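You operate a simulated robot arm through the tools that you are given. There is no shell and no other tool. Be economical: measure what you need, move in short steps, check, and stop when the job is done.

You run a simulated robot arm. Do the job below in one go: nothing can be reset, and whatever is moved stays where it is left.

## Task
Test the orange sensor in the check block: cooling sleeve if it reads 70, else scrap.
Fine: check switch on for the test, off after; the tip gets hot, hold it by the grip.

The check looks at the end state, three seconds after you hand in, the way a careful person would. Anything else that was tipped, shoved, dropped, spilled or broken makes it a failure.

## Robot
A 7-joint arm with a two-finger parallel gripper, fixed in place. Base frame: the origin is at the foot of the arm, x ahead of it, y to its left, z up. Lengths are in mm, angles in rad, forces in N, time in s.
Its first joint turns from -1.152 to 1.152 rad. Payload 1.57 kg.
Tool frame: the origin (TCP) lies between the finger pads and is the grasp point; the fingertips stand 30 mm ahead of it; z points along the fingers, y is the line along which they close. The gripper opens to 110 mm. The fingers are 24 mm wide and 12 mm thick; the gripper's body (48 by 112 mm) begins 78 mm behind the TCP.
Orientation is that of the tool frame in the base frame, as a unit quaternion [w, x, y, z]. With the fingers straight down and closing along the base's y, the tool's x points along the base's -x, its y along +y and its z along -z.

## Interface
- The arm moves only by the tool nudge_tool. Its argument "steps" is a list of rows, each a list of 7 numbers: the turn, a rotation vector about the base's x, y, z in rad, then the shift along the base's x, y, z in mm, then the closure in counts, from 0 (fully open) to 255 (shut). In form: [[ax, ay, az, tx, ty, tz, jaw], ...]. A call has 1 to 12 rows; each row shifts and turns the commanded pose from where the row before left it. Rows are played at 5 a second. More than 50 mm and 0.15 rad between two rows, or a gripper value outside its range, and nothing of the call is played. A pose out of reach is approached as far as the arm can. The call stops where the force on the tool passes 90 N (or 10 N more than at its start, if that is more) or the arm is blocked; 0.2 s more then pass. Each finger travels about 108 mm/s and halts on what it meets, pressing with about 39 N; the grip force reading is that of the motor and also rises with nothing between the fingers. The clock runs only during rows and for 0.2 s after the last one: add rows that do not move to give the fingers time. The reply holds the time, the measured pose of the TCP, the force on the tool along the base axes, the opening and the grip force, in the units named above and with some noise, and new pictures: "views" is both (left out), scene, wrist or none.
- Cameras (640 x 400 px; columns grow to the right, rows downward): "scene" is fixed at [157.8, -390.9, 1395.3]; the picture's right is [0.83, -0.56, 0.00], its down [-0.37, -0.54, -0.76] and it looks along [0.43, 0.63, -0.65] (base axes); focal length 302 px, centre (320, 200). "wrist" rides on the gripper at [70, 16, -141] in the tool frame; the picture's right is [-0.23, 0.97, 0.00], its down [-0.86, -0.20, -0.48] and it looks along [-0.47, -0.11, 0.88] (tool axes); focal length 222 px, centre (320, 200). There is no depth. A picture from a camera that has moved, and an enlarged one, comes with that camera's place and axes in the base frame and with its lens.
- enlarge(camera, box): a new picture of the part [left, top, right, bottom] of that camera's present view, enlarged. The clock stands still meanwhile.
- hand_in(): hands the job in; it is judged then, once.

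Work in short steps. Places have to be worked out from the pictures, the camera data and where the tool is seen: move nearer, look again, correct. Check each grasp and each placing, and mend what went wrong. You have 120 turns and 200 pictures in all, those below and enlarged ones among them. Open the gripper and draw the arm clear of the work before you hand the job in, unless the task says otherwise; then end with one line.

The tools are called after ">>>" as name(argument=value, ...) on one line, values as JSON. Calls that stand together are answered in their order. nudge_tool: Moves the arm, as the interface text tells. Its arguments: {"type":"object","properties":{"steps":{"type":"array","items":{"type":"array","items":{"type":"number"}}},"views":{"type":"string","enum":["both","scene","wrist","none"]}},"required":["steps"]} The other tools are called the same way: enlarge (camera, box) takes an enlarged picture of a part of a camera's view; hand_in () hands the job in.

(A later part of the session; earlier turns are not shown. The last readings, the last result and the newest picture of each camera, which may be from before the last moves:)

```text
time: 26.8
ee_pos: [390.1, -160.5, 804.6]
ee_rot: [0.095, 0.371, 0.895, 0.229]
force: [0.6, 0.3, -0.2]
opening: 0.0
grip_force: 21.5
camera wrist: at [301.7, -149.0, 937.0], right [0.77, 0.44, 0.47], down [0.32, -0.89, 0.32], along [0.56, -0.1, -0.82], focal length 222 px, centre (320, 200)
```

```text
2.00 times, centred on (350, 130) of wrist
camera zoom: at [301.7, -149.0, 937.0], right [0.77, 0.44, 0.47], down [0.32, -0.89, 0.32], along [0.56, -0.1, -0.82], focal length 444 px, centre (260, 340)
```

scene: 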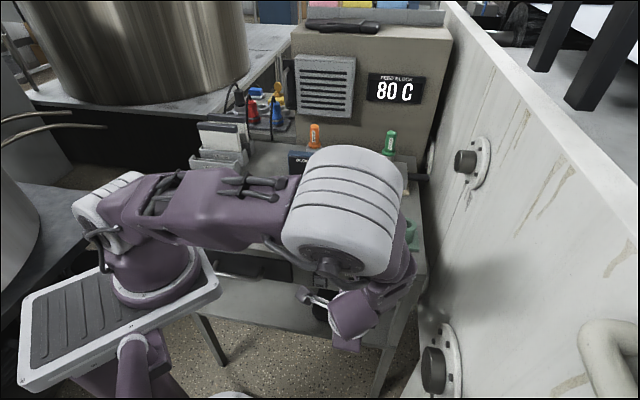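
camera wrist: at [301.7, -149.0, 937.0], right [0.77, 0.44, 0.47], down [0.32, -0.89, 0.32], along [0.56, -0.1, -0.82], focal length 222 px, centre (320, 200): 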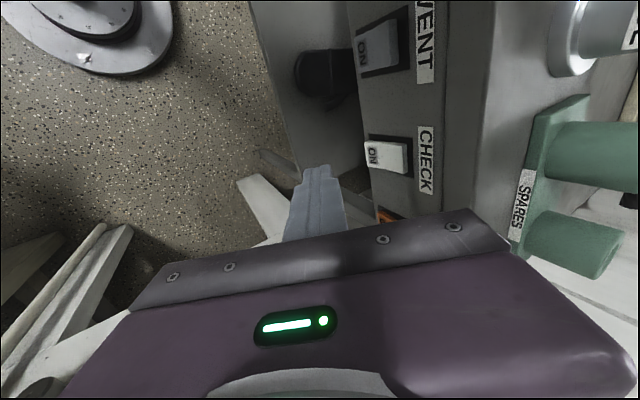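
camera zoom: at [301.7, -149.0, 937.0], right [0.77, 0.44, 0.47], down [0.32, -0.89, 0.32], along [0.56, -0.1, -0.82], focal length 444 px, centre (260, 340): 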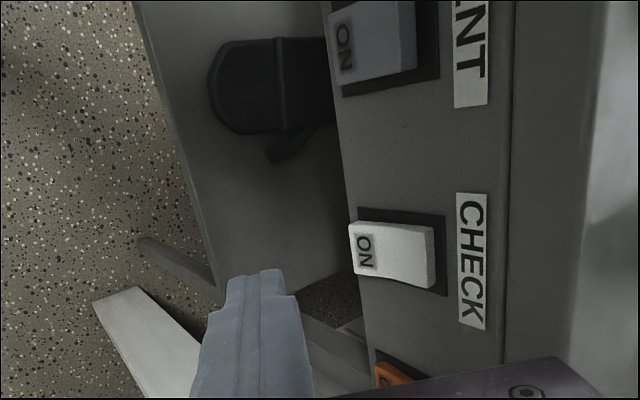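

I can't tell from here whether it latched, and the arm hides the display. I'm rising clear to see the display and panel.

>>> nudge_tool(steps=[[0, 0, 0, 0, 0, 48, 255], [0, 0, 0, 0, 0, 48, 255], [0, 0, 0, 0, 0, 48, 255], [0, 0, 0, 0, 0, 48, 255], [0, 0, 0, 0, 0, 48, 255], [0, 0, 0, 0, 0, 48, 255], [0, 0, 0, 0, 0, 0, 255]], views="none")

>>> enlarge(camera="scene", box=[265, 100, 365, 190])

>>> enlarge(camera="scene", box=[300, 255, 420, 330])

```text
time: 28.4
ee_pos: [390.0, -160.9, 1092.7]
ee_rot: [0.095, 0.371, 0.895, 0.228]
force: [-0.8, 0.4, -0.3]
opening: 0.4
grip_force: 20.9
```

```text
4.44 times, centred on (315, 145) of scene
camera zoom: at [157.8, -390.9, 1395.3], right [0.83, -0.56, 0.0], down [-0.37, -0.54, -0.76], along [0.43, 0.63, -0.65], focal length 1345 px, centre (342, 444)
```

zoom: 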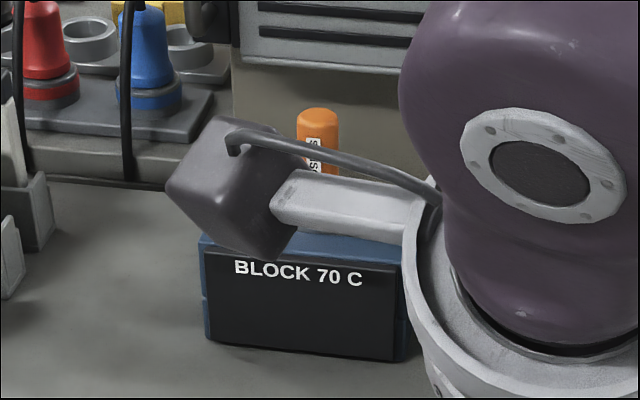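

```text
5.33 times, centred on (360, 292) of scene
camera zoom: at [157.8, -390.9, 1395.3], right [0.83, -0.56, 0.0], down [-0.37, -0.54, -0.76], along [0.43, 0.63, -0.65], focal length 1614 px, centre (107, -293)
```

zoom: 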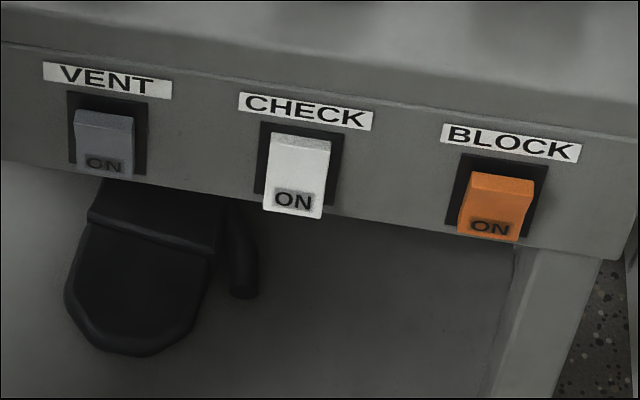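

CHECK looks unchanged and the display is dark, so the press may not have latched. I'll compare all three rockers from the wrist camera.

>>> enlarge(camera="wrist", box=[240, 60, 320, 190])

>>> enlarge(camera="scene", box=[335, 265, 375, 305])

>>> enlarge(camera="scene", box=[375, 270, 415, 310])

```text
3.08 times, centred on (280, 125) of wrist
camera zoom: at [302.2, -149.2, 1224.7], right [0.77, 0.44, 0.47], down [0.32, -0.89, 0.32], along [0.56, -0.1, -0.82], focal length 684 px, centre (443, 431)
```

zoom: 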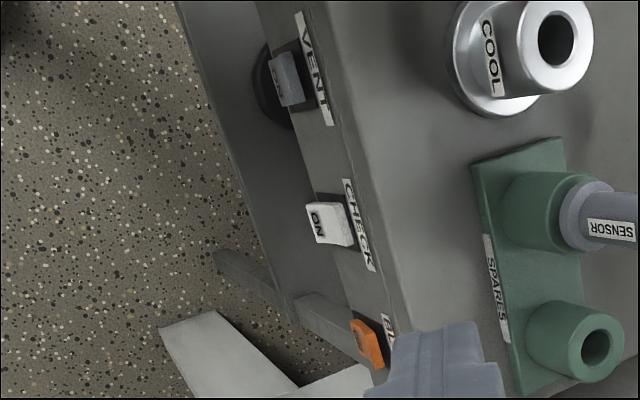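

```text
10.00 times, centred on (355, 285) of scene
camera zoom: at [157.8, -390.9, 1395.3], right [0.83, -0.56, 0.0], down [-0.37, -0.54, -0.76], along [0.43, 0.63, -0.65], focal length 3025 px, centre (-30, -650)
```

zoom: 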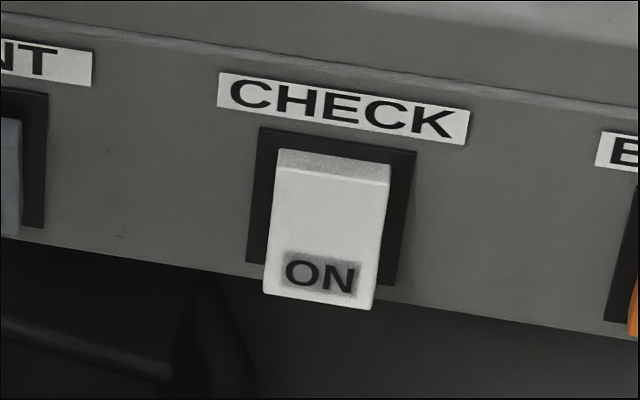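

```text
10.00 times, centred on (395, 290) of scene
camera zoom: at [157.8, -390.9, 1395.3], right [0.83, -0.56, 0.0], down [-0.37, -0.54, -0.76], along [0.43, 0.63, -0.65], focal length 3025 px, centre (-430, -700)
```

zoom: 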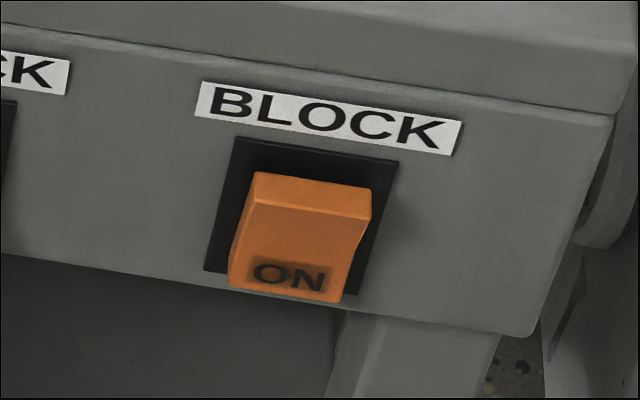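

BLOCK is ON (top edge out) and CHECK is still OFF (bottom edge out), so the first push sprang back. I'll press again nearer the rocker's bottom end for more leverage.

>>> nudge_tool(steps=[[0, 0, 0, 0, 0, -49, 255], [0, 0, 0, 0, 0, -49, 255], [0, 0, 0, 0, 0, -49, 255], [0, 0, 0, 0, 0, -49, 255], [0, 0, 0, 0, 0, -49, 255], [0, 0, 0, 0, 0, -49, 255], [0, 0, 0, 9, 9, -1.5, 255], [0, 0, 0, 9, 9, 0, 255], [0, 0, 0, 9, 9, 0, 255], [0, 0, 0, 7, 7, 0, 255], [0, 0, 0, 0, 0, 0, 255]], views="none")

>>> enlarge(camera="wrist", box=[270, 100, 400, 200])

```text
time: 30.8
ee_pos: [424.2, -127.3, 797.8]
ee_rot: [0.094, 0.371, 0.895, 0.228]
force: [-1.0, 0.0, 0.5]
opening: 0.0
grip_force: 20.8
```

```text
4.00 times, centred on (335, 150) of wrist
camera zoom: at [335.5, -114.4, 928.8], right [0.77, 0.44, 0.47], down [0.32, -0.89, 0.32], along [0.56, -0.1, -0.82], focal length 888 px, centre (260, 400)
```

zoom: 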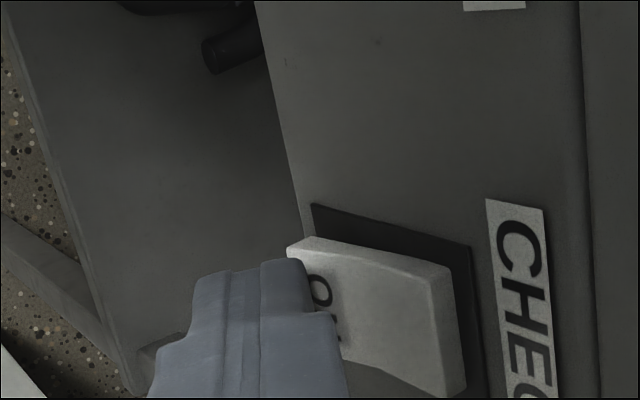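

The tip is at the bottom end of the rocker. I'm pushing in 2 mm steps.

>>> nudge_tool(steps=[[0, 0, 0, 1.4, 1.4, 0, 255], [0, 0, 0, 1.4, 1.4, 0, 255], [0, 0, 0, 1.4, 1.4, 0, 255], [0, 0, 0, 1.4, 1.4, 0, 255], [0, 0, 0, 1.4, 1.4, 0, 255], [0, 0, 0, 1.4, 1.4, 0, 255], [0, 0, 0, 0, 0, 0, 255]], views="none")

>>> enlarge(camera="wrist", box=[270, 100, 400, 200])

```text
time: 32.4
ee_pos: [428.7, -120.8, 797.4]
ee_rot: [0.094, 0.373, 0.895, 0.227]
force: [-39.6, -25.8, 17.8]
opening: 0.0
grip_force: 21.2
```

```text
4.00 times, centred on (335, 150) of wrist
camera zoom: at [342.0, -108.3, 928.9], right [0.77, 0.44, 0.46], down [0.32, -0.89, 0.33], along [0.56, -0.1, -0.82], focal length 888 px, centre (260, 400)
```

zoom: 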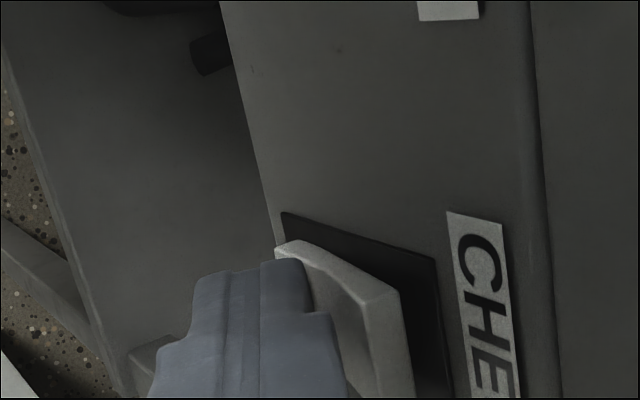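

The rocker is tipping over again. I'm pushing slightly further, then backing off a few mm to see whether it stays.

>>> nudge_tool(steps=[[0, 0, 0, 1.2, 1.2, 0, 255], [0, 0, 0, 0, 0, 0, 255], [0, 0, 0, 0, 0, 0, 255]], views="none")

>>> enlarge(camera="scene", box=[255, 120, 355, 190])

>>> nudge_tool(steps=[[0, 0, 0, -3, -3, 0, 255], [0, 0, 0, -6, -6, 0, 255], [0, 0, 0, 0, 0, 0, 255]], views="none")

>>> enlarge(camera="wrist", box=[270, 100, 400, 200])

```text
time: 33.2
ee_pos: [428.8, -119.8, 797.6]
ee_rot: [0.094, 0.373, 0.895, 0.225]
force: [-53.0, -38.1, 28.2]
opening: 0.0
grip_force: 21.0
```

```text
5.71 times, centred on (305, 155) of scene
camera zoom: at [156.3, -391.6, 1395.2], right [0.83, -0.56, 0.0], down [-0.37, -0.54, -0.76], along [0.43, 0.63, -0.65], focal length 1729 px, centre (406, 457)
```

zoom: 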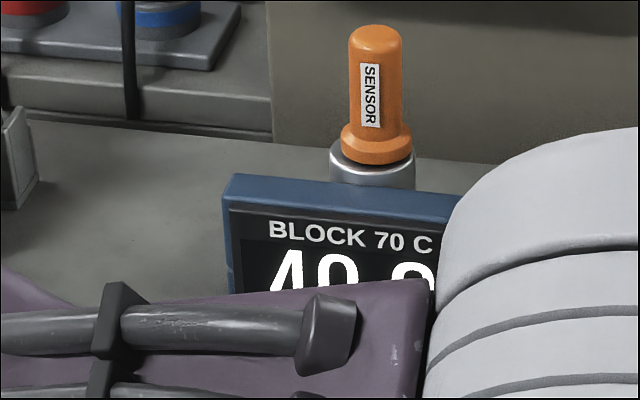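

```text
time: 34.0
ee_pos: [424.1, -124.4, 798.7]
ee_rot: [0.094, 0.37, 0.895, 0.23]
force: [0.0, 0.2, -0.3]
opening: 0.0
grip_force: 21.2
```

```text
4.00 times, centred on (335, 150) of wrist
camera zoom: at [336.5, -114.1, 929.4], right [0.76, 0.44, 0.47], down [0.32, -0.89, 0.32], along [0.56, -0.1, -0.82], focal length 888 px, centre (260, 400)
```

zoom: 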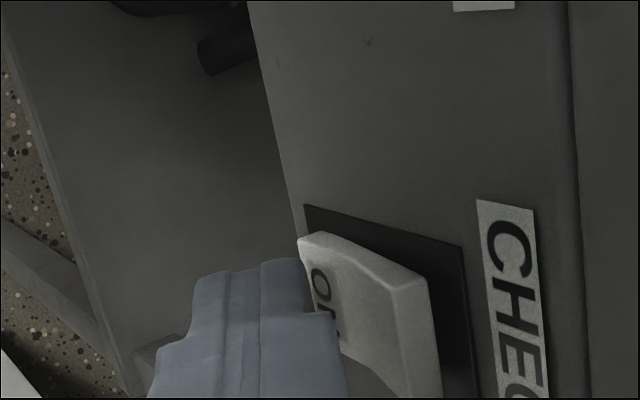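

It stays flipped now, and the display lit up with 4x.x. It may still be settling, so I'm backing away and raising the arm to see the whole display.

>>> nudge_tool(steps=[[0, 0, 0, -12, -12, 0, 255], [0, 0, 0, -15, -15, 0, 255], [0, 0, 0, -5, -5, 45, 255], [0, 0, 0, 0, 0, 49, 255], [0, 0, 0, 0, 0, 49, 255], [0, 0, 0, 0, 0, 49, 255], [0, 0, 0, 0, 0, 49, 255], [0, 0, 0, 0, 0, 49, 255], [0, 0, 0, 0, 0, 0, 255]], views="scene")

>>> enlarge(camera="scene", box=[265, 110, 365, 190])

>>> enlarge(camera="scene", box=[300, 255, 420, 330])

```text
time: 36.0
ee_pos: [391.5, -157.3, 1088.9]
ee_rot: [0.095, 0.371, 0.895, 0.228]
force: [0.0, -0.2, -0.2]
opening: 0.0
grip_force: 21.3
```

scene: 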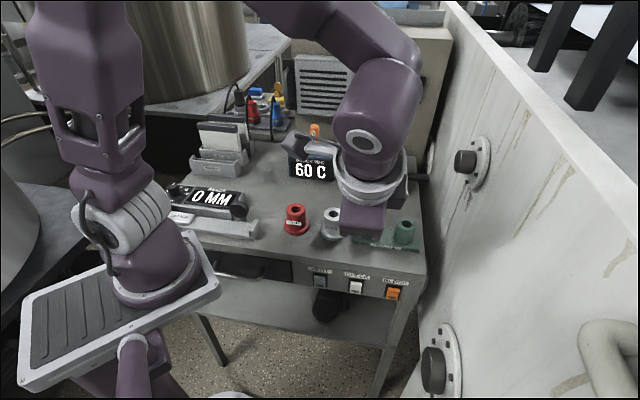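

```text
5.00 times, centred on (315, 150) of scene
camera zoom: at [157.8, -390.9, 1395.3], right [0.83, -0.56, 0.0], down [-0.37, -0.54, -0.76], along [0.43, 0.63, -0.65], focal length 1513 px, centre (345, 450)
```

zoom: 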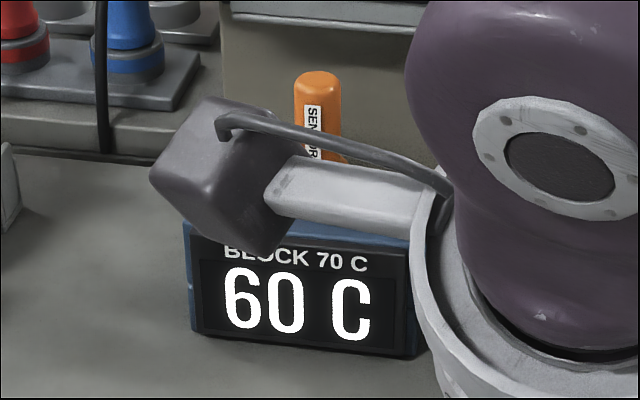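

```text
5.33 times, centred on (360, 292) of scene
camera zoom: at [157.8, -390.9, 1395.3], right [0.83, -0.56, 0.0], down [-0.37, -0.54, -0.76], along [0.43, 0.63, -0.65], focal length 1614 px, centre (107, -293)
```

zoom: 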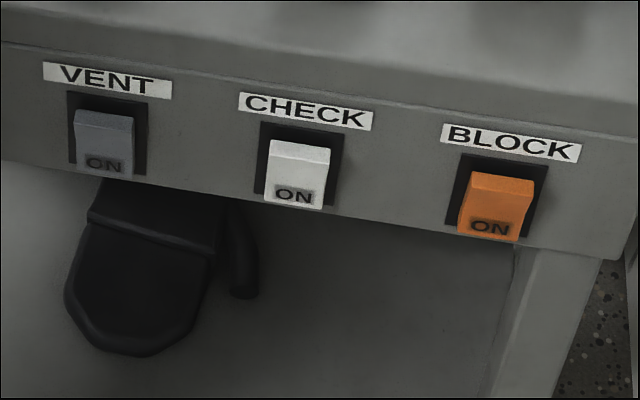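

CHECK is on. The display reads 60 C but was lower a moment ago, so it's still rising. I'll wait for it to settle.

>>> nudge_tool(steps=[[0, 0, 0, 0, 0, 0, 255], [0, 0, 0, 0, 0, 0, 255], [0, 0, 0, 0, 0, 0, 255], [0, 0, 0, 0, 0, 0, 255], [0, 0, 0, 0, 0, 0, 255], [0, 0, 0, 0, 0, 0, 255], [0, 0, 0, 0, 0, 0, 255], [0, 0, 0, 0, 0, 0, 255], [0, 0, 0, 0, 0, 0, 255], [0, 0, 0, 0, 0, 0, 255], [0, 0, 0, 0, 0, 0, 255], [0, 0, 0, 0, 0, 0, 255]], views="none")

>>> enlarge(camera="scene", box=[265, 110, 365, 190])

>>> nudge_tool(steps=[[0, 0, 0, 0, 0, 0, 255], [0, 0, 0, 0, 0, 0, 255], [0, 0, 0, 0, 0, 0, 255], [0, 0, 0, 0, 0, 0, 255], [0, 0, 0, 0, 0, 0, 255], [0, 0, 0, 0, 0, 0, 255], [0, 0, 0, 0, 0, 0, 255], [0, 0, 0, 0, 0, 0, 255], [0, 0, 0, 0, 0, 0, 255], [0, 0, 0, 0, 0, 0, 255], [0, 0, 0, 0, 0, 0, 255], [0, 0, 0, 0, 0, 0, 255]], views="none")

>>> enlarge(camera="scene", box=[265, 110, 365, 190])

>>> nudge_tool(steps=[[0, 0, 0, 0, 0, 0, 255], [0, 0, 0, 0, 0, 0, 255], [0, 0, 0, 0, 0, 0, 255], [0, 0, 0, 0, 0, 0, 255], [0, 0, 0, 0, 0, 0, 255], [0, 0, 0, 0, 0, 0, 255], [0, 0, 0, 0, 0, 0, 255], [0, 0, 0, 0, 0, 0, 255], [0, 0, 0, 0, 0, 0, 255], [0, 0, 0, 0, 0, 0, 255], [0, 0, 0, 0, 0, 0, 255], [0, 0, 0, 0, 0, 0, 255]], views="none")

>>> enlarge(camera="scene", box=[265, 110, 365, 190])

```text
time: 38.6
ee_pos: [391.7, -157.6, 1087.6]
ee_rot: [0.095, 0.371, 0.895, 0.229]
force: [-0.2, -0.1, 0.1]
opening: 0.1
grip_force: 21.6
```

```text
5.00 times, centred on (315, 150) of scene
camera zoom: at [157.8, -390.9, 1395.3], right [0.83, -0.56, 0.0], down [-0.37, -0.54, -0.76], along [0.43, 0.63, -0.65], focal length 1513 px, centre (345, 450)
```

zoom: 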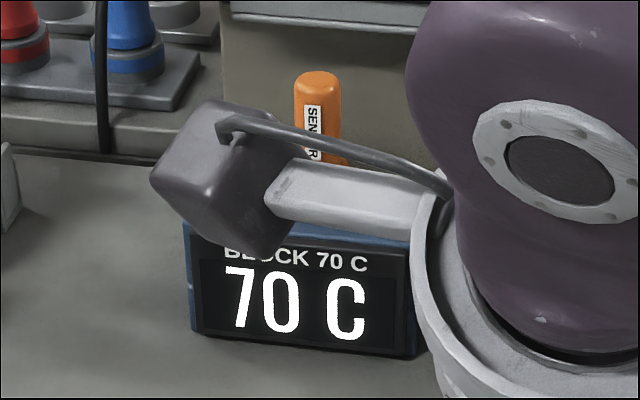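

```text
time: 41.2
ee_pos: [391.9, -158.4, 1087.6]
ee_rot: [0.094, 0.371, 0.895, 0.228]
force: [-0.6, 0.9, 0.5]
opening: 0.2
grip_force: 21.1
```

```text
5.00 times, centred on (315, 150) of scene
camera zoom: at [157.8, -390.9, 1395.3], right [0.83, -0.56, 0.0], down [-0.37, -0.54, -0.76], along [0.43, 0.63, -0.65], focal length 1513 px, centre (345, 450)
```

zoom: 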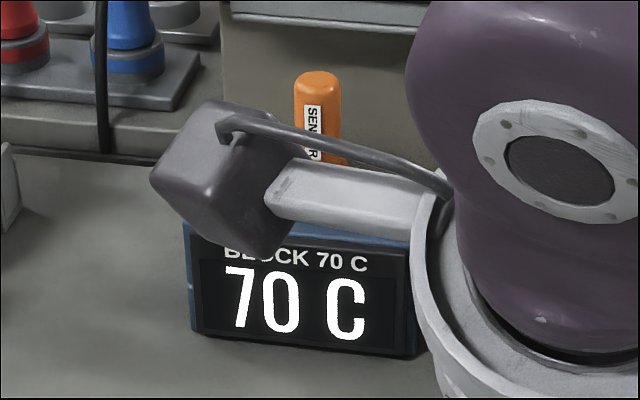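

```text
time: 43.8
ee_pos: [391.7, -157.8, 1086.5]
ee_rot: [0.094, 0.371, 0.895, 0.228]
force: [0.1, -0.2, 0.0]
opening: 0.2
grip_force: 21.7
```

```text
5.00 times, centred on (315, 150) of scene
camera zoom: at [157.8, -390.9, 1395.3], right [0.83, -0.56, 0.0], down [-0.37, -0.54, -0.76], along [0.43, 0.63, -0.65], focal length 1513 px, centre (345, 450)
```

zoom: 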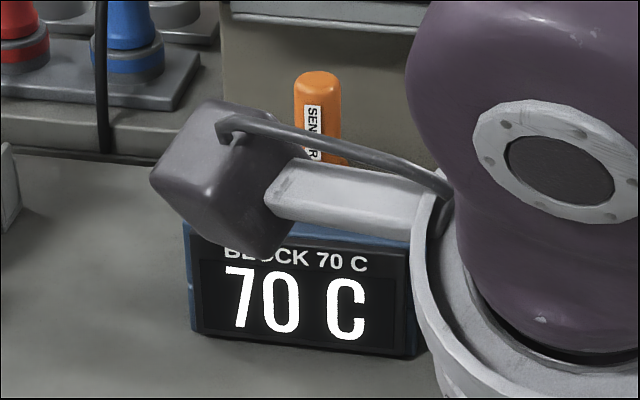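

The reading settled steadily at 70 C, so the sensor goes in the cooling sleeve. First I'll switch CHECK off by pressing the rocker's upper end, with contact at z≈815.

>>> nudge_tool(steps=[[0, 0, 0, 1, -1, -49, 255], [0, 0, 0, 0, 0, -49, 255], [0, 0, 0, 0, 0, -49, 255], [0, 0, 0, 0, 0, -49, 255], [0, 0, 0, 0, 0, -49, 255], [0, 0, 0, 9, 9, -5, 255], [0, 0, 0, 9, 9, 0, 255], [0, 0, 0, 9, 9, 0, 255], [0, 0, 0, 3, 3, 0, 255], [0, 0, 0, 0, 0, 0, 255]], views="none")

>>> enlarge(camera="wrist", box=[270, 100, 400, 200])

```text
time: 46.0
ee_pos: [422.8, -129.7, 837.9]
ee_rot: [0.095, 0.371, 0.895, 0.227]
force: [0.7, 0.2, -0.3]
opening: 0.0
grip_force: 21.4
```

```text
4.00 times, centred on (335, 150) of wrist
camera zoom: at [334.9, -117.5, 969.1], right [0.77, 0.44, 0.47], down [0.32, -0.89, 0.32], along [0.56, -0.1, -0.82], focal length 888 px, centre (260, 400)
```

zoom: 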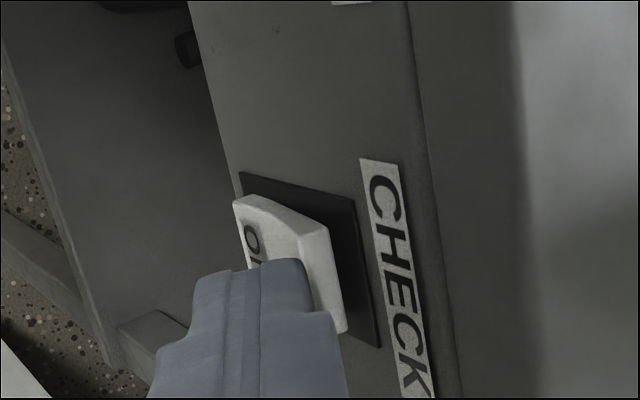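

The tip is in line with the rocker's upper end. I'm pushing in 2 mm steps.

>>> nudge_tool(steps=[[0, 0, 0, 1.5, 1.5, 0, 255], [0, 0, 0, 1.5, 1.5, 0, 255], [0, 0, 0, 1.5, 1.5, 0, 255], [0, 0, 0, 1.5, 1.5, 0, 255], [0, 0, 0, 1.5, 1.5, 0, 255], [0, 0, 0, 0, 0, 0, 255]], views="none")

>>> enlarge(camera="wrist", box=[270, 100, 400, 200])

```text
time: 47.4
ee_pos: [430.5, -121.8, 838.3]
ee_rot: [0.095, 0.371, 0.895, 0.228]
force: [0.2, -0.4, 0.9]
opening: 0.0
grip_force: 21.3
```

```text
4.00 times, centred on (335, 150) of wrist
camera zoom: at [342.4, -109.7, 969.2], right [0.77, 0.44, 0.47], down [0.32, -0.89, 0.32], along [0.56, -0.1, -0.82], focal length 888 px, centre (260, 400)
```

zoom: 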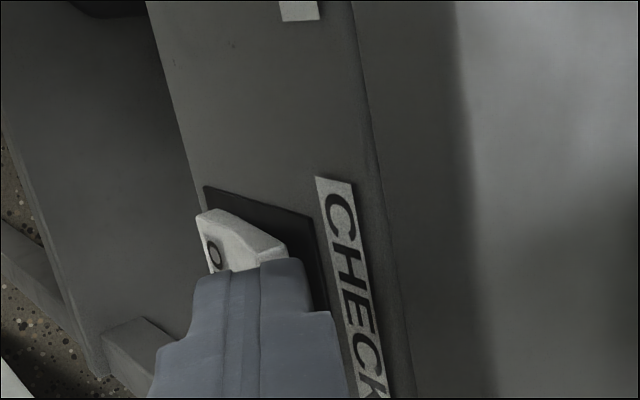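

No contact yet. The geometry says the finger still overlaps the top end, so I'm continuing.

>>> nudge_tool(steps=[[0, 0, 0, 1.4, 1.4, 0, 255], [0, 0, 0, 1.4, 1.4, 0, 255], [0, 0, 0, 0, 0, 0, 255]], views="none")

>>> enlarge(camera="wrist", box=[270, 100, 400, 200])

```text
time: 48.2
ee_pos: [433.5, -118.8, 838.5]
ee_rot: [0.095, 0.37, 0.895, 0.228]
force: [-0.1, -0.5, -0.9]
opening: 0.0
grip_force: 21.6
```

```text
4.00 times, centred on (335, 150) of wrist
camera zoom: at [345.5, -107.0, 969.5], right [0.77, 0.44, 0.47], down [0.32, -0.89, 0.32], along [0.56, -0.1, -0.82], focal length 888 px, centre (260, 400)
```

zoom: 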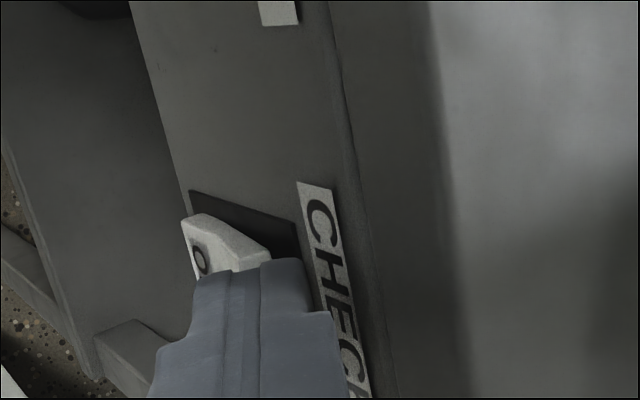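

The finger has passed above the rocker's top edge, since it's deeper with no contact. I'm backing out, dropping 11 mm, and pressing again.

>>> nudge_tool(steps=[[0, 0, 0, -8, -8, 0, 255], [0, 0, 0, -6, -6, 0, 255], [0, 0, 0, 0, 0, -11, 255], [0, 0, 0, 3, 3, 0, 255], [0, 0, 0, 1.5, 1.5, 0, 255], [0, 0, 0, 1.5, 1.5, 0, 255], [0, 0, 0, 1.5, 1.5, 0, 255], [0, 0, 0, 0, 0, 0, 255]], views="none")

>>> enlarge(camera="wrist", box=[270, 100, 400, 200])

```text
time: 50.0
ee_pos: [427.7, -125.0, 826.9]
ee_rot: [0.094, 0.37, 0.895, 0.228]
force: [-0.4, 0.3, -0.2]
opening: 0.0
grip_force: 21.0
```

```text
4.00 times, centred on (335, 150) of wrist
camera zoom: at [339.1, -113.4, 958.3], right [0.77, 0.44, 0.47], down [0.32, -0.89, 0.32], along [0.56, -0.1, -0.82], focal length 888 px, centre (260, 400)
```

zoom: 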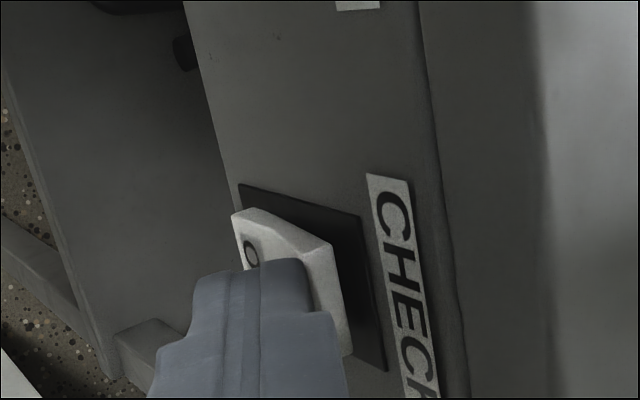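

The finger is now inside the top end of the rocker. I'm pushing on in 2 mm steps.

>>> nudge_tool(steps=[[0, 0, 0, 1.4, 1.4, 0, 255], [0, 0, 0, 1.4, 1.4, 0, 255], [0, 0, 0, 1.4, 1.4, 0, 255], [0, 0, 0, 1.4, 1.4, 0, 255], [0, 0, 0, 0, 0, 0, 255]], views="none")

>>> enlarge(camera="wrist", box=[270, 100, 400, 200])

```text
time: 51.2
ee_pos: [433.1, -121.2, 826.8]
ee_rot: [0.094, 0.371, 0.895, 0.228]
force: [-4.8, -3.9, 25.1]
opening: 0.0
grip_force: 21.4
```

```text
4.00 times, centred on (335, 150) of wrist
camera zoom: at [344.3, -107.9, 958.9], right [0.76, 0.44, 0.47], down [0.32, -0.89, 0.32], along [0.56, -0.1, -0.82], focal length 888 px, centre (260, 400)
```

zoom: 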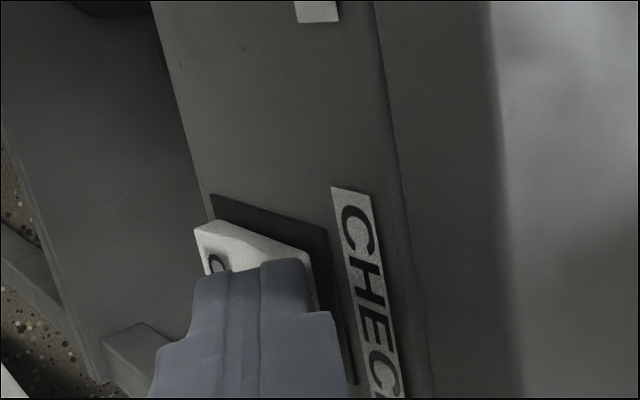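

The force is mostly upward, so the tip is riding on the rocker's top edge. I'm backing out, dropping another 8 mm, and trying again.

>>> nudge_tool(steps=[[0, 0, 0, -8, -8, 0, 255], [0, 0, 0, -3, -3, -8, 255], [0, 0, 0, 3, 3, 0, 255], [0, 0, 0, 1.5, 1.5, 0, 255], [0, 0, 0, 1.5, 1.5, 0, 255], [0, 0, 0, 1.5, 1.5, 0, 255], [0, 0, 0, 1.5, 1.5, 0, 255], [0, 0, 0, 0, 0, 0, 255]], views="none")

>>> enlarge(camera="wrist", box=[270, 100, 400, 200])

```text
time: 53.0
ee_pos: [429.4, -121.6, 819.4]
ee_rot: [0.094, 0.37, 0.895, 0.228]
force: [-0.4, -0.6, 0.5]
opening: 0.0
grip_force: 21.1
```

```text
4.00 times, centred on (335, 150) of wrist
camera zoom: at [342.3, -109.5, 950.0], right [0.77, 0.44, 0.47], down [0.32, -0.89, 0.32], along [0.56, -0.1, -0.82], focal length 888 px, centre (260, 400)
```

zoom: 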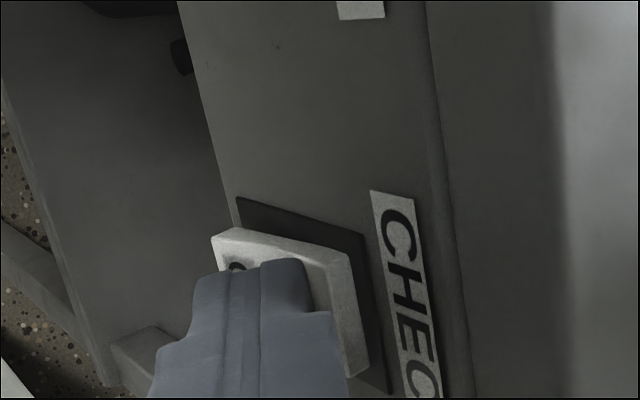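

No contact force yet. I'll push on in small steps.

>>> nudge_tool(steps=[[0, 0, 0, 1.4, 1.4, 0, 255], [0, 0, 0, 1.4, 1.4, 0, 255], [0, 0, 0, 1.4, 1.4, 0, 255], [0, 0, 0, 0, 0, 0, 255]], views="none")

>>> enlarge(camera="wrist", box=[270, 100, 400, 200])

```text
time: 54.0
ee_pos: [431.6, -121.3, 818.2]
ee_rot: [0.094, 0.374, 0.894, 0.226]
force: [-57.6, -38.7, 42.2]
opening: 0.0
grip_force: 21.2
```

```text
4.00 times, centred on (335, 150) of wrist
camera zoom: at [343.8, -108.0, 949.9], right [0.77, 0.44, 0.46], down [0.31, -0.89, 0.33], along [0.56, -0.11, -0.82], focal length 888 px, centre (260, 400)
```

zoom: 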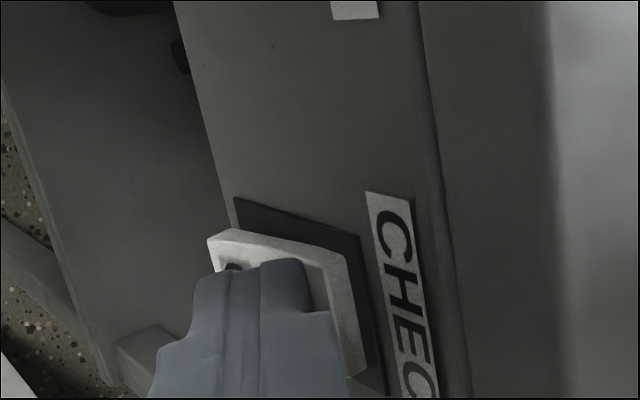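

That contact is too near the pivot, while 826.8 was over the edge. I'll try in between at TCP z≈823.

>>> nudge_tool(steps=[[0, 0, 0, -8, -8, 0, 255], [0, 0, 0, 0, 0, 4, 255], [0, 0, 0, 3, 3, 0, 255], [0, 0, 0, 1.5, 1.5, 0, 255], [0, 0, 0, 1.5, 1.5, 0, 255], [0, 0, 0, 1.5, 1.5, 0, 255], [0, 0, 0, 1.2, 1.2, 0, 255], [0, 0, 0, 0, 0, 0, 255]], views="none")

>>> enlarge(camera="wrist", box=[270, 100, 400, 200])

```text
time: 55.8
ee_pos: [431.3, -120.4, 822.0]
ee_rot: [0.094, 0.374, 0.894, 0.226]
force: [-55.2, -42.0, 38.0]
opening: 0.0
grip_force: 21.3
```

```text
4.00 times, centred on (335, 150) of wrist
camera zoom: at [344.4, -107.4, 954.1], right [0.77, 0.44, 0.46], down [0.31, -0.89, 0.33], along [0.56, -0.11, -0.82], focal length 888 px, centre (260, 400)
```

zoom: 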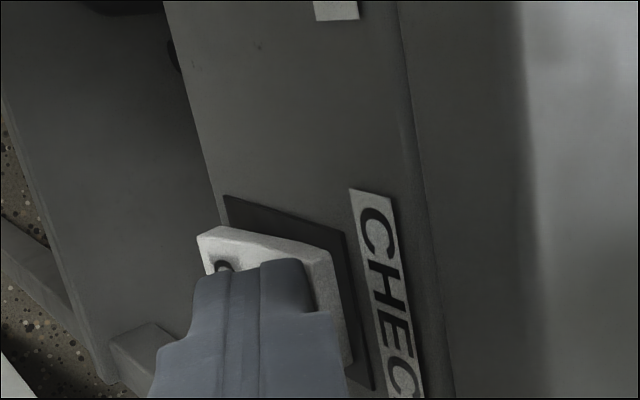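

At about 69 N the rocker's lower end seems to be coming out. I'll check the display while holding, then back off and look.

>>> enlarge(camera="scene", box=[255, 120, 355, 190])

>>> nudge_tool(steps=[[0, 0, 0, -4, -4, 0, 255], [0, 0, 0, -8, -8, 0, 255], [0, 0, 0, 0, 0, 0, 255]], views="none")

>>> enlarge(camera="wrist", box=[270, 100, 400, 200])

>>> enlarge(camera="scene", box=[255, 120, 355, 190])

```text
5.71 times, centred on (305, 155) of scene
camera zoom: at [156.0, -391.7, 1395.2], right [0.83, -0.56, 0.0], down [-0.37, -0.54, -0.76], along [0.43, 0.63, -0.65], focal length 1729 px, centre (406, 457)
```

zoom: 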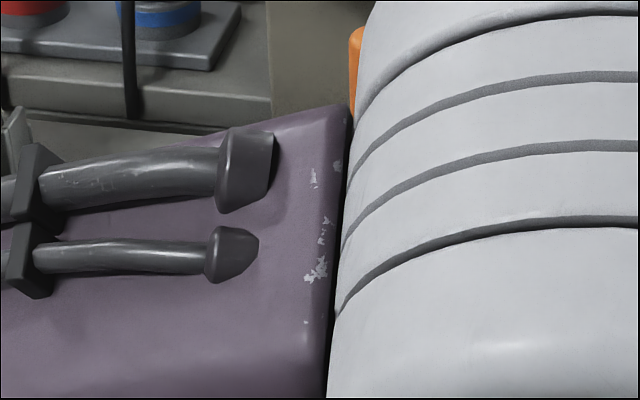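

```text
time: 56.6
ee_pos: [423.6, -127.2, 822.2]
ee_rot: [0.095, 0.37, 0.895, 0.229]
force: [0.3, -0.5, -0.6]
opening: 0.0
grip_force: 21.3
```

```text
4.00 times, centred on (335, 150) of wrist
camera zoom: at [335.4, -116.1, 954.2], right [0.76, 0.44, 0.47], down [0.32, -0.89, 0.32], along [0.56, -0.1, -0.82], focal length 888 px, centre (260, 400)
```

zoom: 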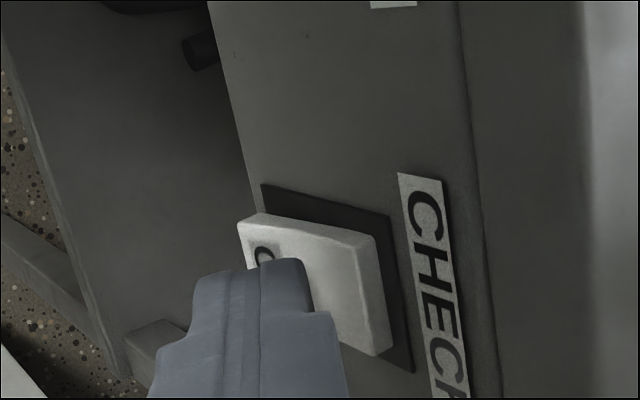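

```text
5.71 times, centred on (305, 155) of scene
camera zoom: at [157.8, -390.9, 1395.3], right [0.83, -0.56, 0.0], down [-0.37, -0.54, -0.76], along [0.43, 0.63, -0.65], focal length 1729 px, centre (406, 457)
```

zoom: 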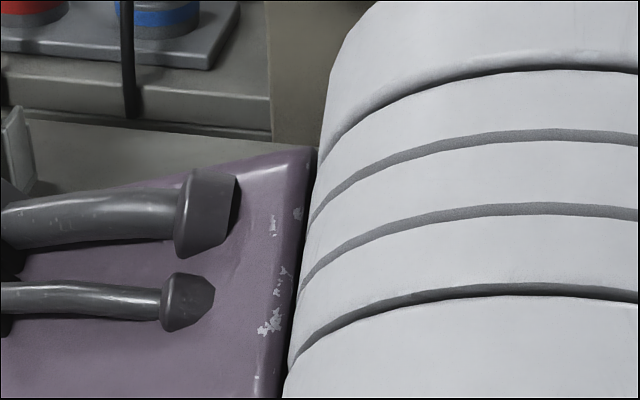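

It now looks like the OFF shape. I'm retreating and rising to confirm on the display.

>>> nudge_tool(steps=[[0, 0, 0, -12, -12, 0, 255], [0, 0, 0, -15, -15, 0, 255], [0, 0, 0, -5, -5, 45, 255], [0, 0, 0, 0, 0, 49, 255], [0, 0, 0, 0, 0, 49, 255], [0, 0, 0, 0, 0, 49, 255], [0, 0, 0, 0, 0, 49, 255], [0, 0, 0, 0, 0, 49, 255], [0, 0, 0, 0, 0, 0, 255]], views="scene")

>>> enlarge(camera="scene", box=[300, 255, 420, 330])

```text
time: 58.6
ee_pos: [390.8, -161.8, 1114.5]
ee_rot: [0.094, 0.371, 0.895, 0.228]
force: [0.6, 0.5, 0.6]
opening: 0.0
grip_force: 21.0
```

scene: 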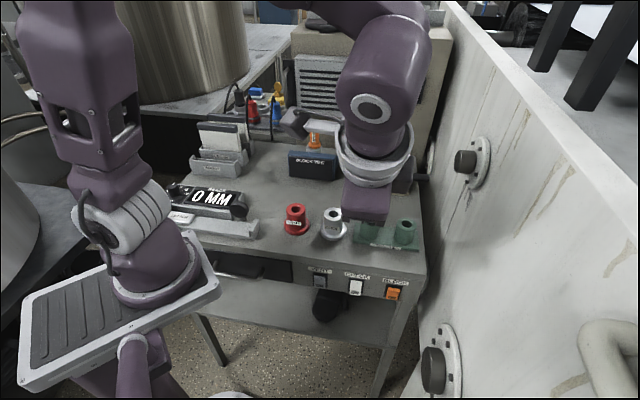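

```text
5.33 times, centred on (360, 292) of scene
camera zoom: at [157.8, -390.9, 1395.3], right [0.83, -0.56, 0.0], down [-0.37, -0.54, -0.76], along [0.43, 0.63, -0.65], focal length 1614 px, centre (107, -293)
```

zoom: 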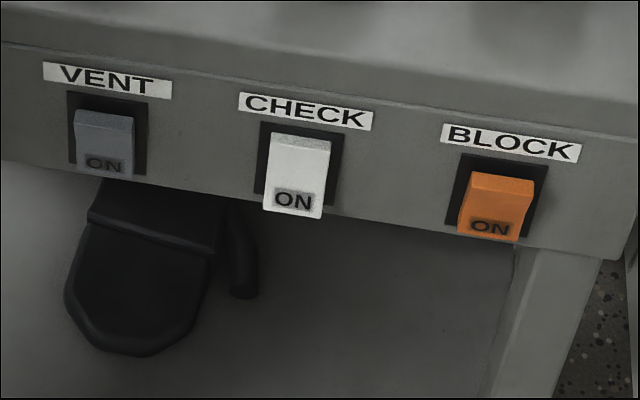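

CHECK is off and the display is dark. I'm untilting and going back above the sensor with the fingers open about 45 mm.

>>> nudge_tool(steps=[[-0.0884, 0.0884, 0, 17.9, 41.3, 5, 150], [-0.0884, 0.0884, 0, 17.9, 41.3, 5, 150], [-0.0884, 0.0884, 0, 17.9, 41.3, 5, 150], [-0.0884, 0.0884, 0, 17.9, 41.3, 0, 150], [0, 0, 0, 17.9, 41.3, 0, 150], [0, 0, 0, 17.9, 41.3, 0, 150], [0, 0, 0, 17.9, 41.3, 0, 150], [0, 0, 0, 17.9, 41.3, 0, 150], [0, 0, 0, 17.9, 41.3, 0, 150], [0, 0, 0, 17.9, 41.3, 0, 150], [0, 0, 0, 0, 0, 0, 150]])

```text
time: 61.0
ee_pos: [571.3, 252.1, 1126.7]
ee_rot: [0.0, 0.383, 0.924, -0.001]
force: [-0.4, -1.0, 0.3]
opening: 45.3
grip_force: 0.1
camera wrist: at [532.5, 313.9, 1266.6], right [0.85, 0.53, 0.0], down [0.46, -0.75, 0.48], along [0.25, -0.41, -0.88], focal length 222 px, centre (320, 200)
```

scene: 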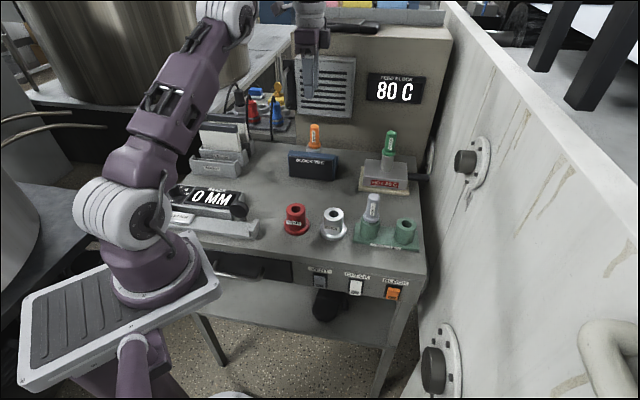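
wrist: 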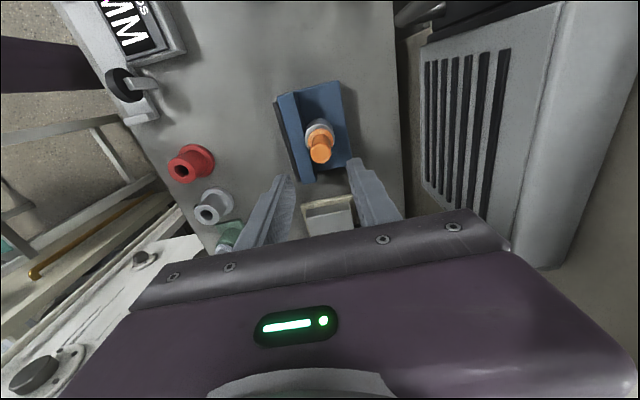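

The sensor top at (320,152) is right on the tool axis. I'm descending to grip height and closing on the grip.

>>> nudge_tool(steps=[[0, 0, 0, -0.6, 0, -35, 150], [0, 0, 0, 0, 0, -35, 150], [0, 0, 0, 0, 0, -25, 150], [0, 0, 0, 0, 0, -22, 150], [0, 0, 0, 0, 0, -15, 150], [0, 0, 0, 0, 0, 0, 150], [0, 0, 0, 0, 0, 0, 255], [0, 0, 0, 0, 0, 0, 255], [0, 0, 0, 0, 0, 0, 255]], views="none")

>>> enlarge(camera="scene", box=[285, 100, 345, 160])

```text
time: 63.0
ee_pos: [568.9, 253.3, 995.4]
ee_rot: [-0.001, 0.383, 0.924, 0.0]
force: [-0.5, -1.2, -0.6]
opening: 24.7
grip_force: 36.5
```

```text
6.67 times, centred on (315, 130) of scene
camera zoom: at [157.8, -390.9, 1395.3], right [0.83, -0.56, 0.0], down [-0.37, -0.54, -0.76], along [0.43, 0.63, -0.65], focal length 2017 px, centre (353, 667)
```

zoom: 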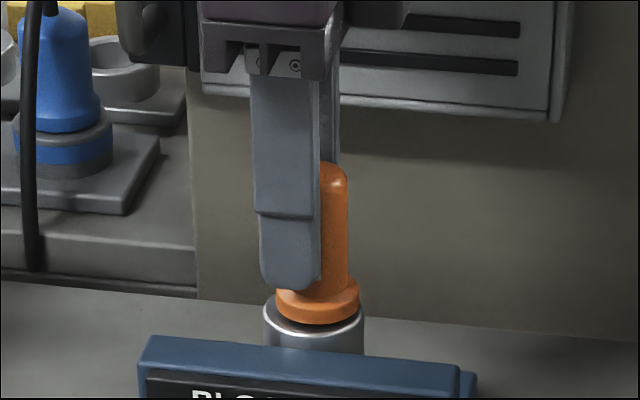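

Gripped again on the orange grip. I'm lifting it out and carrying it toward the COOL sleeve.

>>> nudge_tool(steps=[[0, 0, 0, 0, 0, 20, 255], [0, 0, 0, 0, 0, 30, 255], [0, 0, 0, 0, 0, 35, 255], [0, 0, 0, 0, 0, 35, 255], [0, 0, 0, -16.7, -38.5, 0, 255], [0, 0, 0, -16.7, -38.5, 0, 255], [0, 0, 0, -16.7, -38.5, 0, 255], [0, 0, 0, -16.7, -38.5, 0, 255], [0, 0, 0, -16.7, -38.5, 0, 255], [0, 0, 0, -16.7, -38.5, 0, 255], [0, 0, 0, 0, 0, 0, 255]])

>>> enlarge(camera="wrist", box=[270, 60, 370, 160])

>>> enlarge(camera="scene", box=[285, 140, 385, 240])

```text
time: 65.4
ee_pos: [468.8, 21.4, 1116.6]
ee_rot: [0.0, 0.383, 0.924, 0.0]
force: [-0.4, -0.5, -1.0]
opening: 24.7
grip_force: 36.1
camera wrist: at [430.8, 82.7, 1256.6], right [0.85, 0.53, 0.0], down [0.46, -0.75, 0.48], along [0.25, -0.41, -0.88], focal length 222 px, centre (320, 200)
```

scene: 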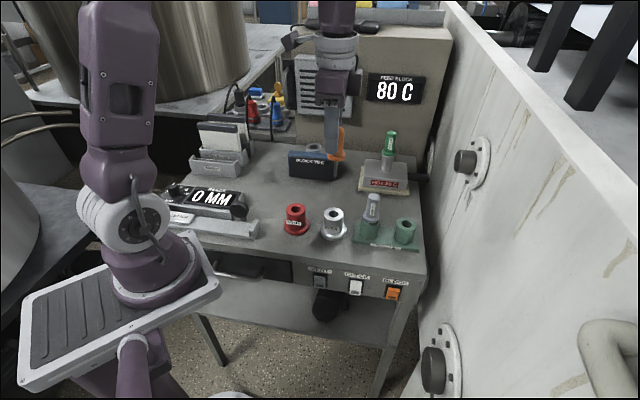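
wrist: 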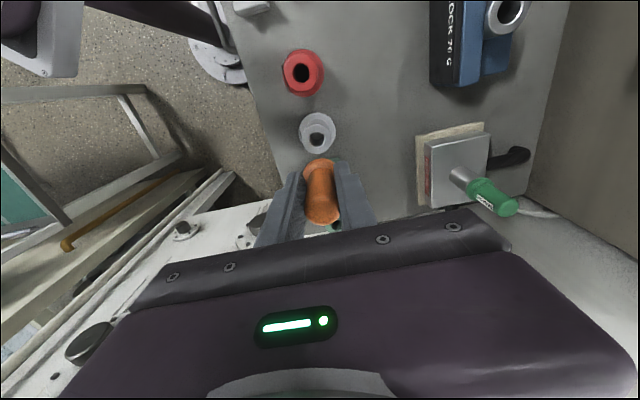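

```text
4.00 times, centred on (320, 110) of wrist
camera zoom: at [430.8, 82.7, 1256.6], right [0.85, 0.53, 0.0], down [0.46, -0.75, 0.48], along [0.25, -0.41, -0.88], focal length 888 px, centre (320, 560)
```

zoom: 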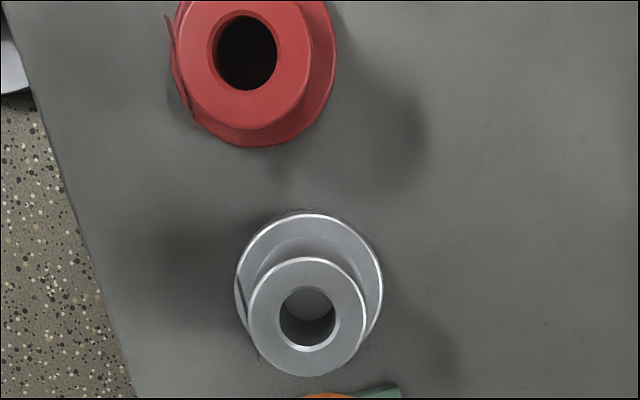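

```text
4.00 times, centred on (335, 190) of scene
camera zoom: at [157.8, -390.9, 1395.3], right [0.83, -0.56, 0.0], down [-0.37, -0.54, -0.76], along [0.43, 0.63, -0.65], focal length 1210 px, centre (260, 240)
```

zoom: 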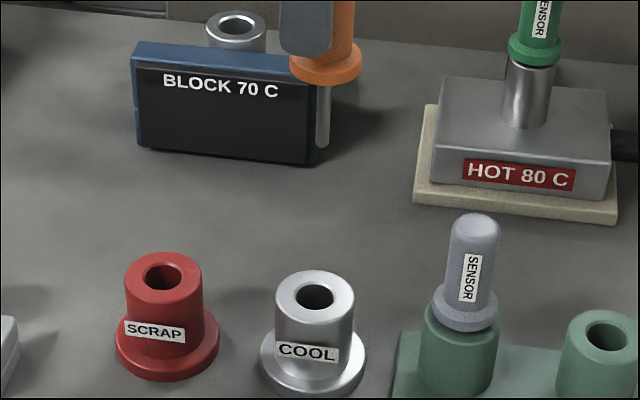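

The COOL hole triangulates to (468,12,921), or about (467.5,15) after the bias correction. I'm shifting there, lowering until the tip is about 20 mm above it, and rechecking.

>>> nudge_tool(steps=[[0, 0, 0, -1.3, -6.4, 0, 255], [0, 0, 0, 0, 0, -30, 255], [0, 0, 0, 0, 0, -30, 255], [0, 0, 0, 0, 0, -22, 255], [0, 0, 0, 0, 0, 0, 255]], views="none")

>>> enlarge(camera="wrist", box=[270, 100, 370, 200])

>>> enlarge(camera="scene", box=[305, 170, 365, 230])

```text
time: 66.6
ee_pos: [469.0, 15.0, 1033.9]
ee_rot: [0.0, 0.383, 0.924, 0.0]
force: [0.2, 0.1, -0.9]
opening: 24.6
grip_force: 36.1
```

```text
4.00 times, centred on (320, 150) of wrist
camera zoom: at [430.1, 75.9, 1173.9], right [0.85, 0.53, 0.0], down [0.46, -0.75, 0.48], along [0.25, -0.41, -0.88], focal length 888 px, centre (320, 400)
```

zoom: 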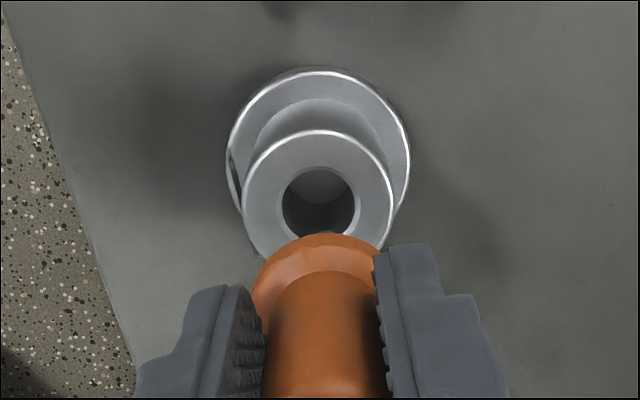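

```text
6.67 times, centred on (335, 200) of scene
camera zoom: at [157.8, -390.9, 1395.3], right [0.83, -0.56, 0.0], down [-0.37, -0.54, -0.76], along [0.43, 0.63, -0.65], focal length 2017 px, centre (220, 200)
```

zoom: 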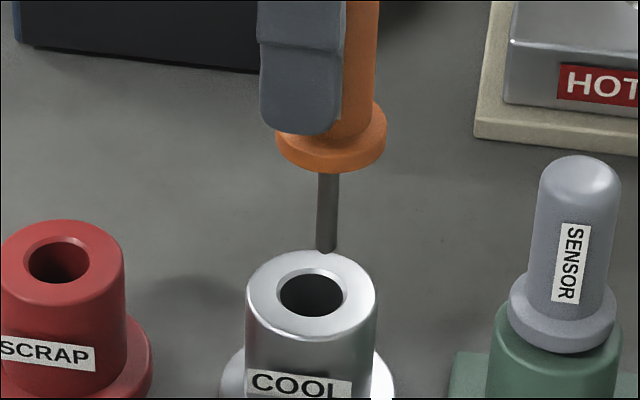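

The tip is about 4 mm to the right of the hole in the scene view, and the wrist view says about 1 mm. The hole allows around ±6 mm. I'm shifting (-2.3,+1.6), lowering until the tip enters, and checking.

>>> nudge_tool(steps=[[0, 0, 0, -2.3, 1.6, 0, 255], [0, 0, 0, 0, 0, -15, 255], [0, 0, 0, 0, 0, -15, 255], [0, 0, 0, 0, 0, -12, 255], [0, 0, 0, 0, 0, 0, 255]], views="none")

>>> enlarge(camera="wrist", box=[270, 100, 370, 200])

>>> enlarge(camera="scene", box=[305, 180, 365, 240])

```text
time: 67.8
ee_pos: [465.4, 16.3, 990.7]
ee_rot: [0.0, 0.383, 0.924, 0.0]
force: [-0.7, 0.1, -0.9]
opening: 24.9
grip_force: 35.6
```

```text
4.00 times, centred on (320, 150) of wrist
camera zoom: at [427.3, 77.3, 1132.2], right [0.85, 0.53, 0.0], down [0.46, -0.75, 0.48], along [0.25, -0.41, -0.88], focal length 888 px, centre (320, 400)
```

zoom: 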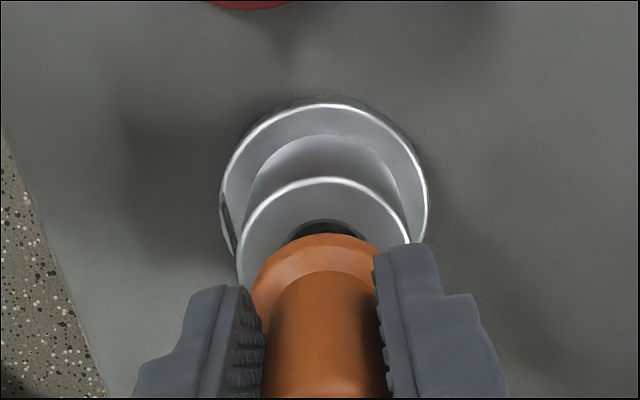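

```text
6.67 times, centred on (335, 210) of scene
camera zoom: at [157.8, -390.9, 1395.3], right [0.83, -0.56, 0.0], down [-0.37, -0.54, -0.76], along [0.43, 0.63, -0.65], focal length 2017 px, centre (220, 133)
```

zoom: 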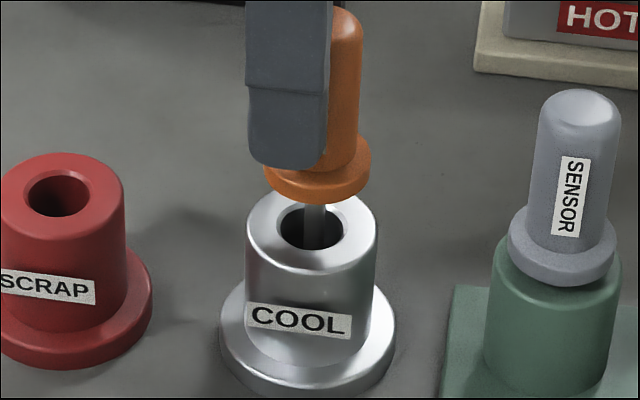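

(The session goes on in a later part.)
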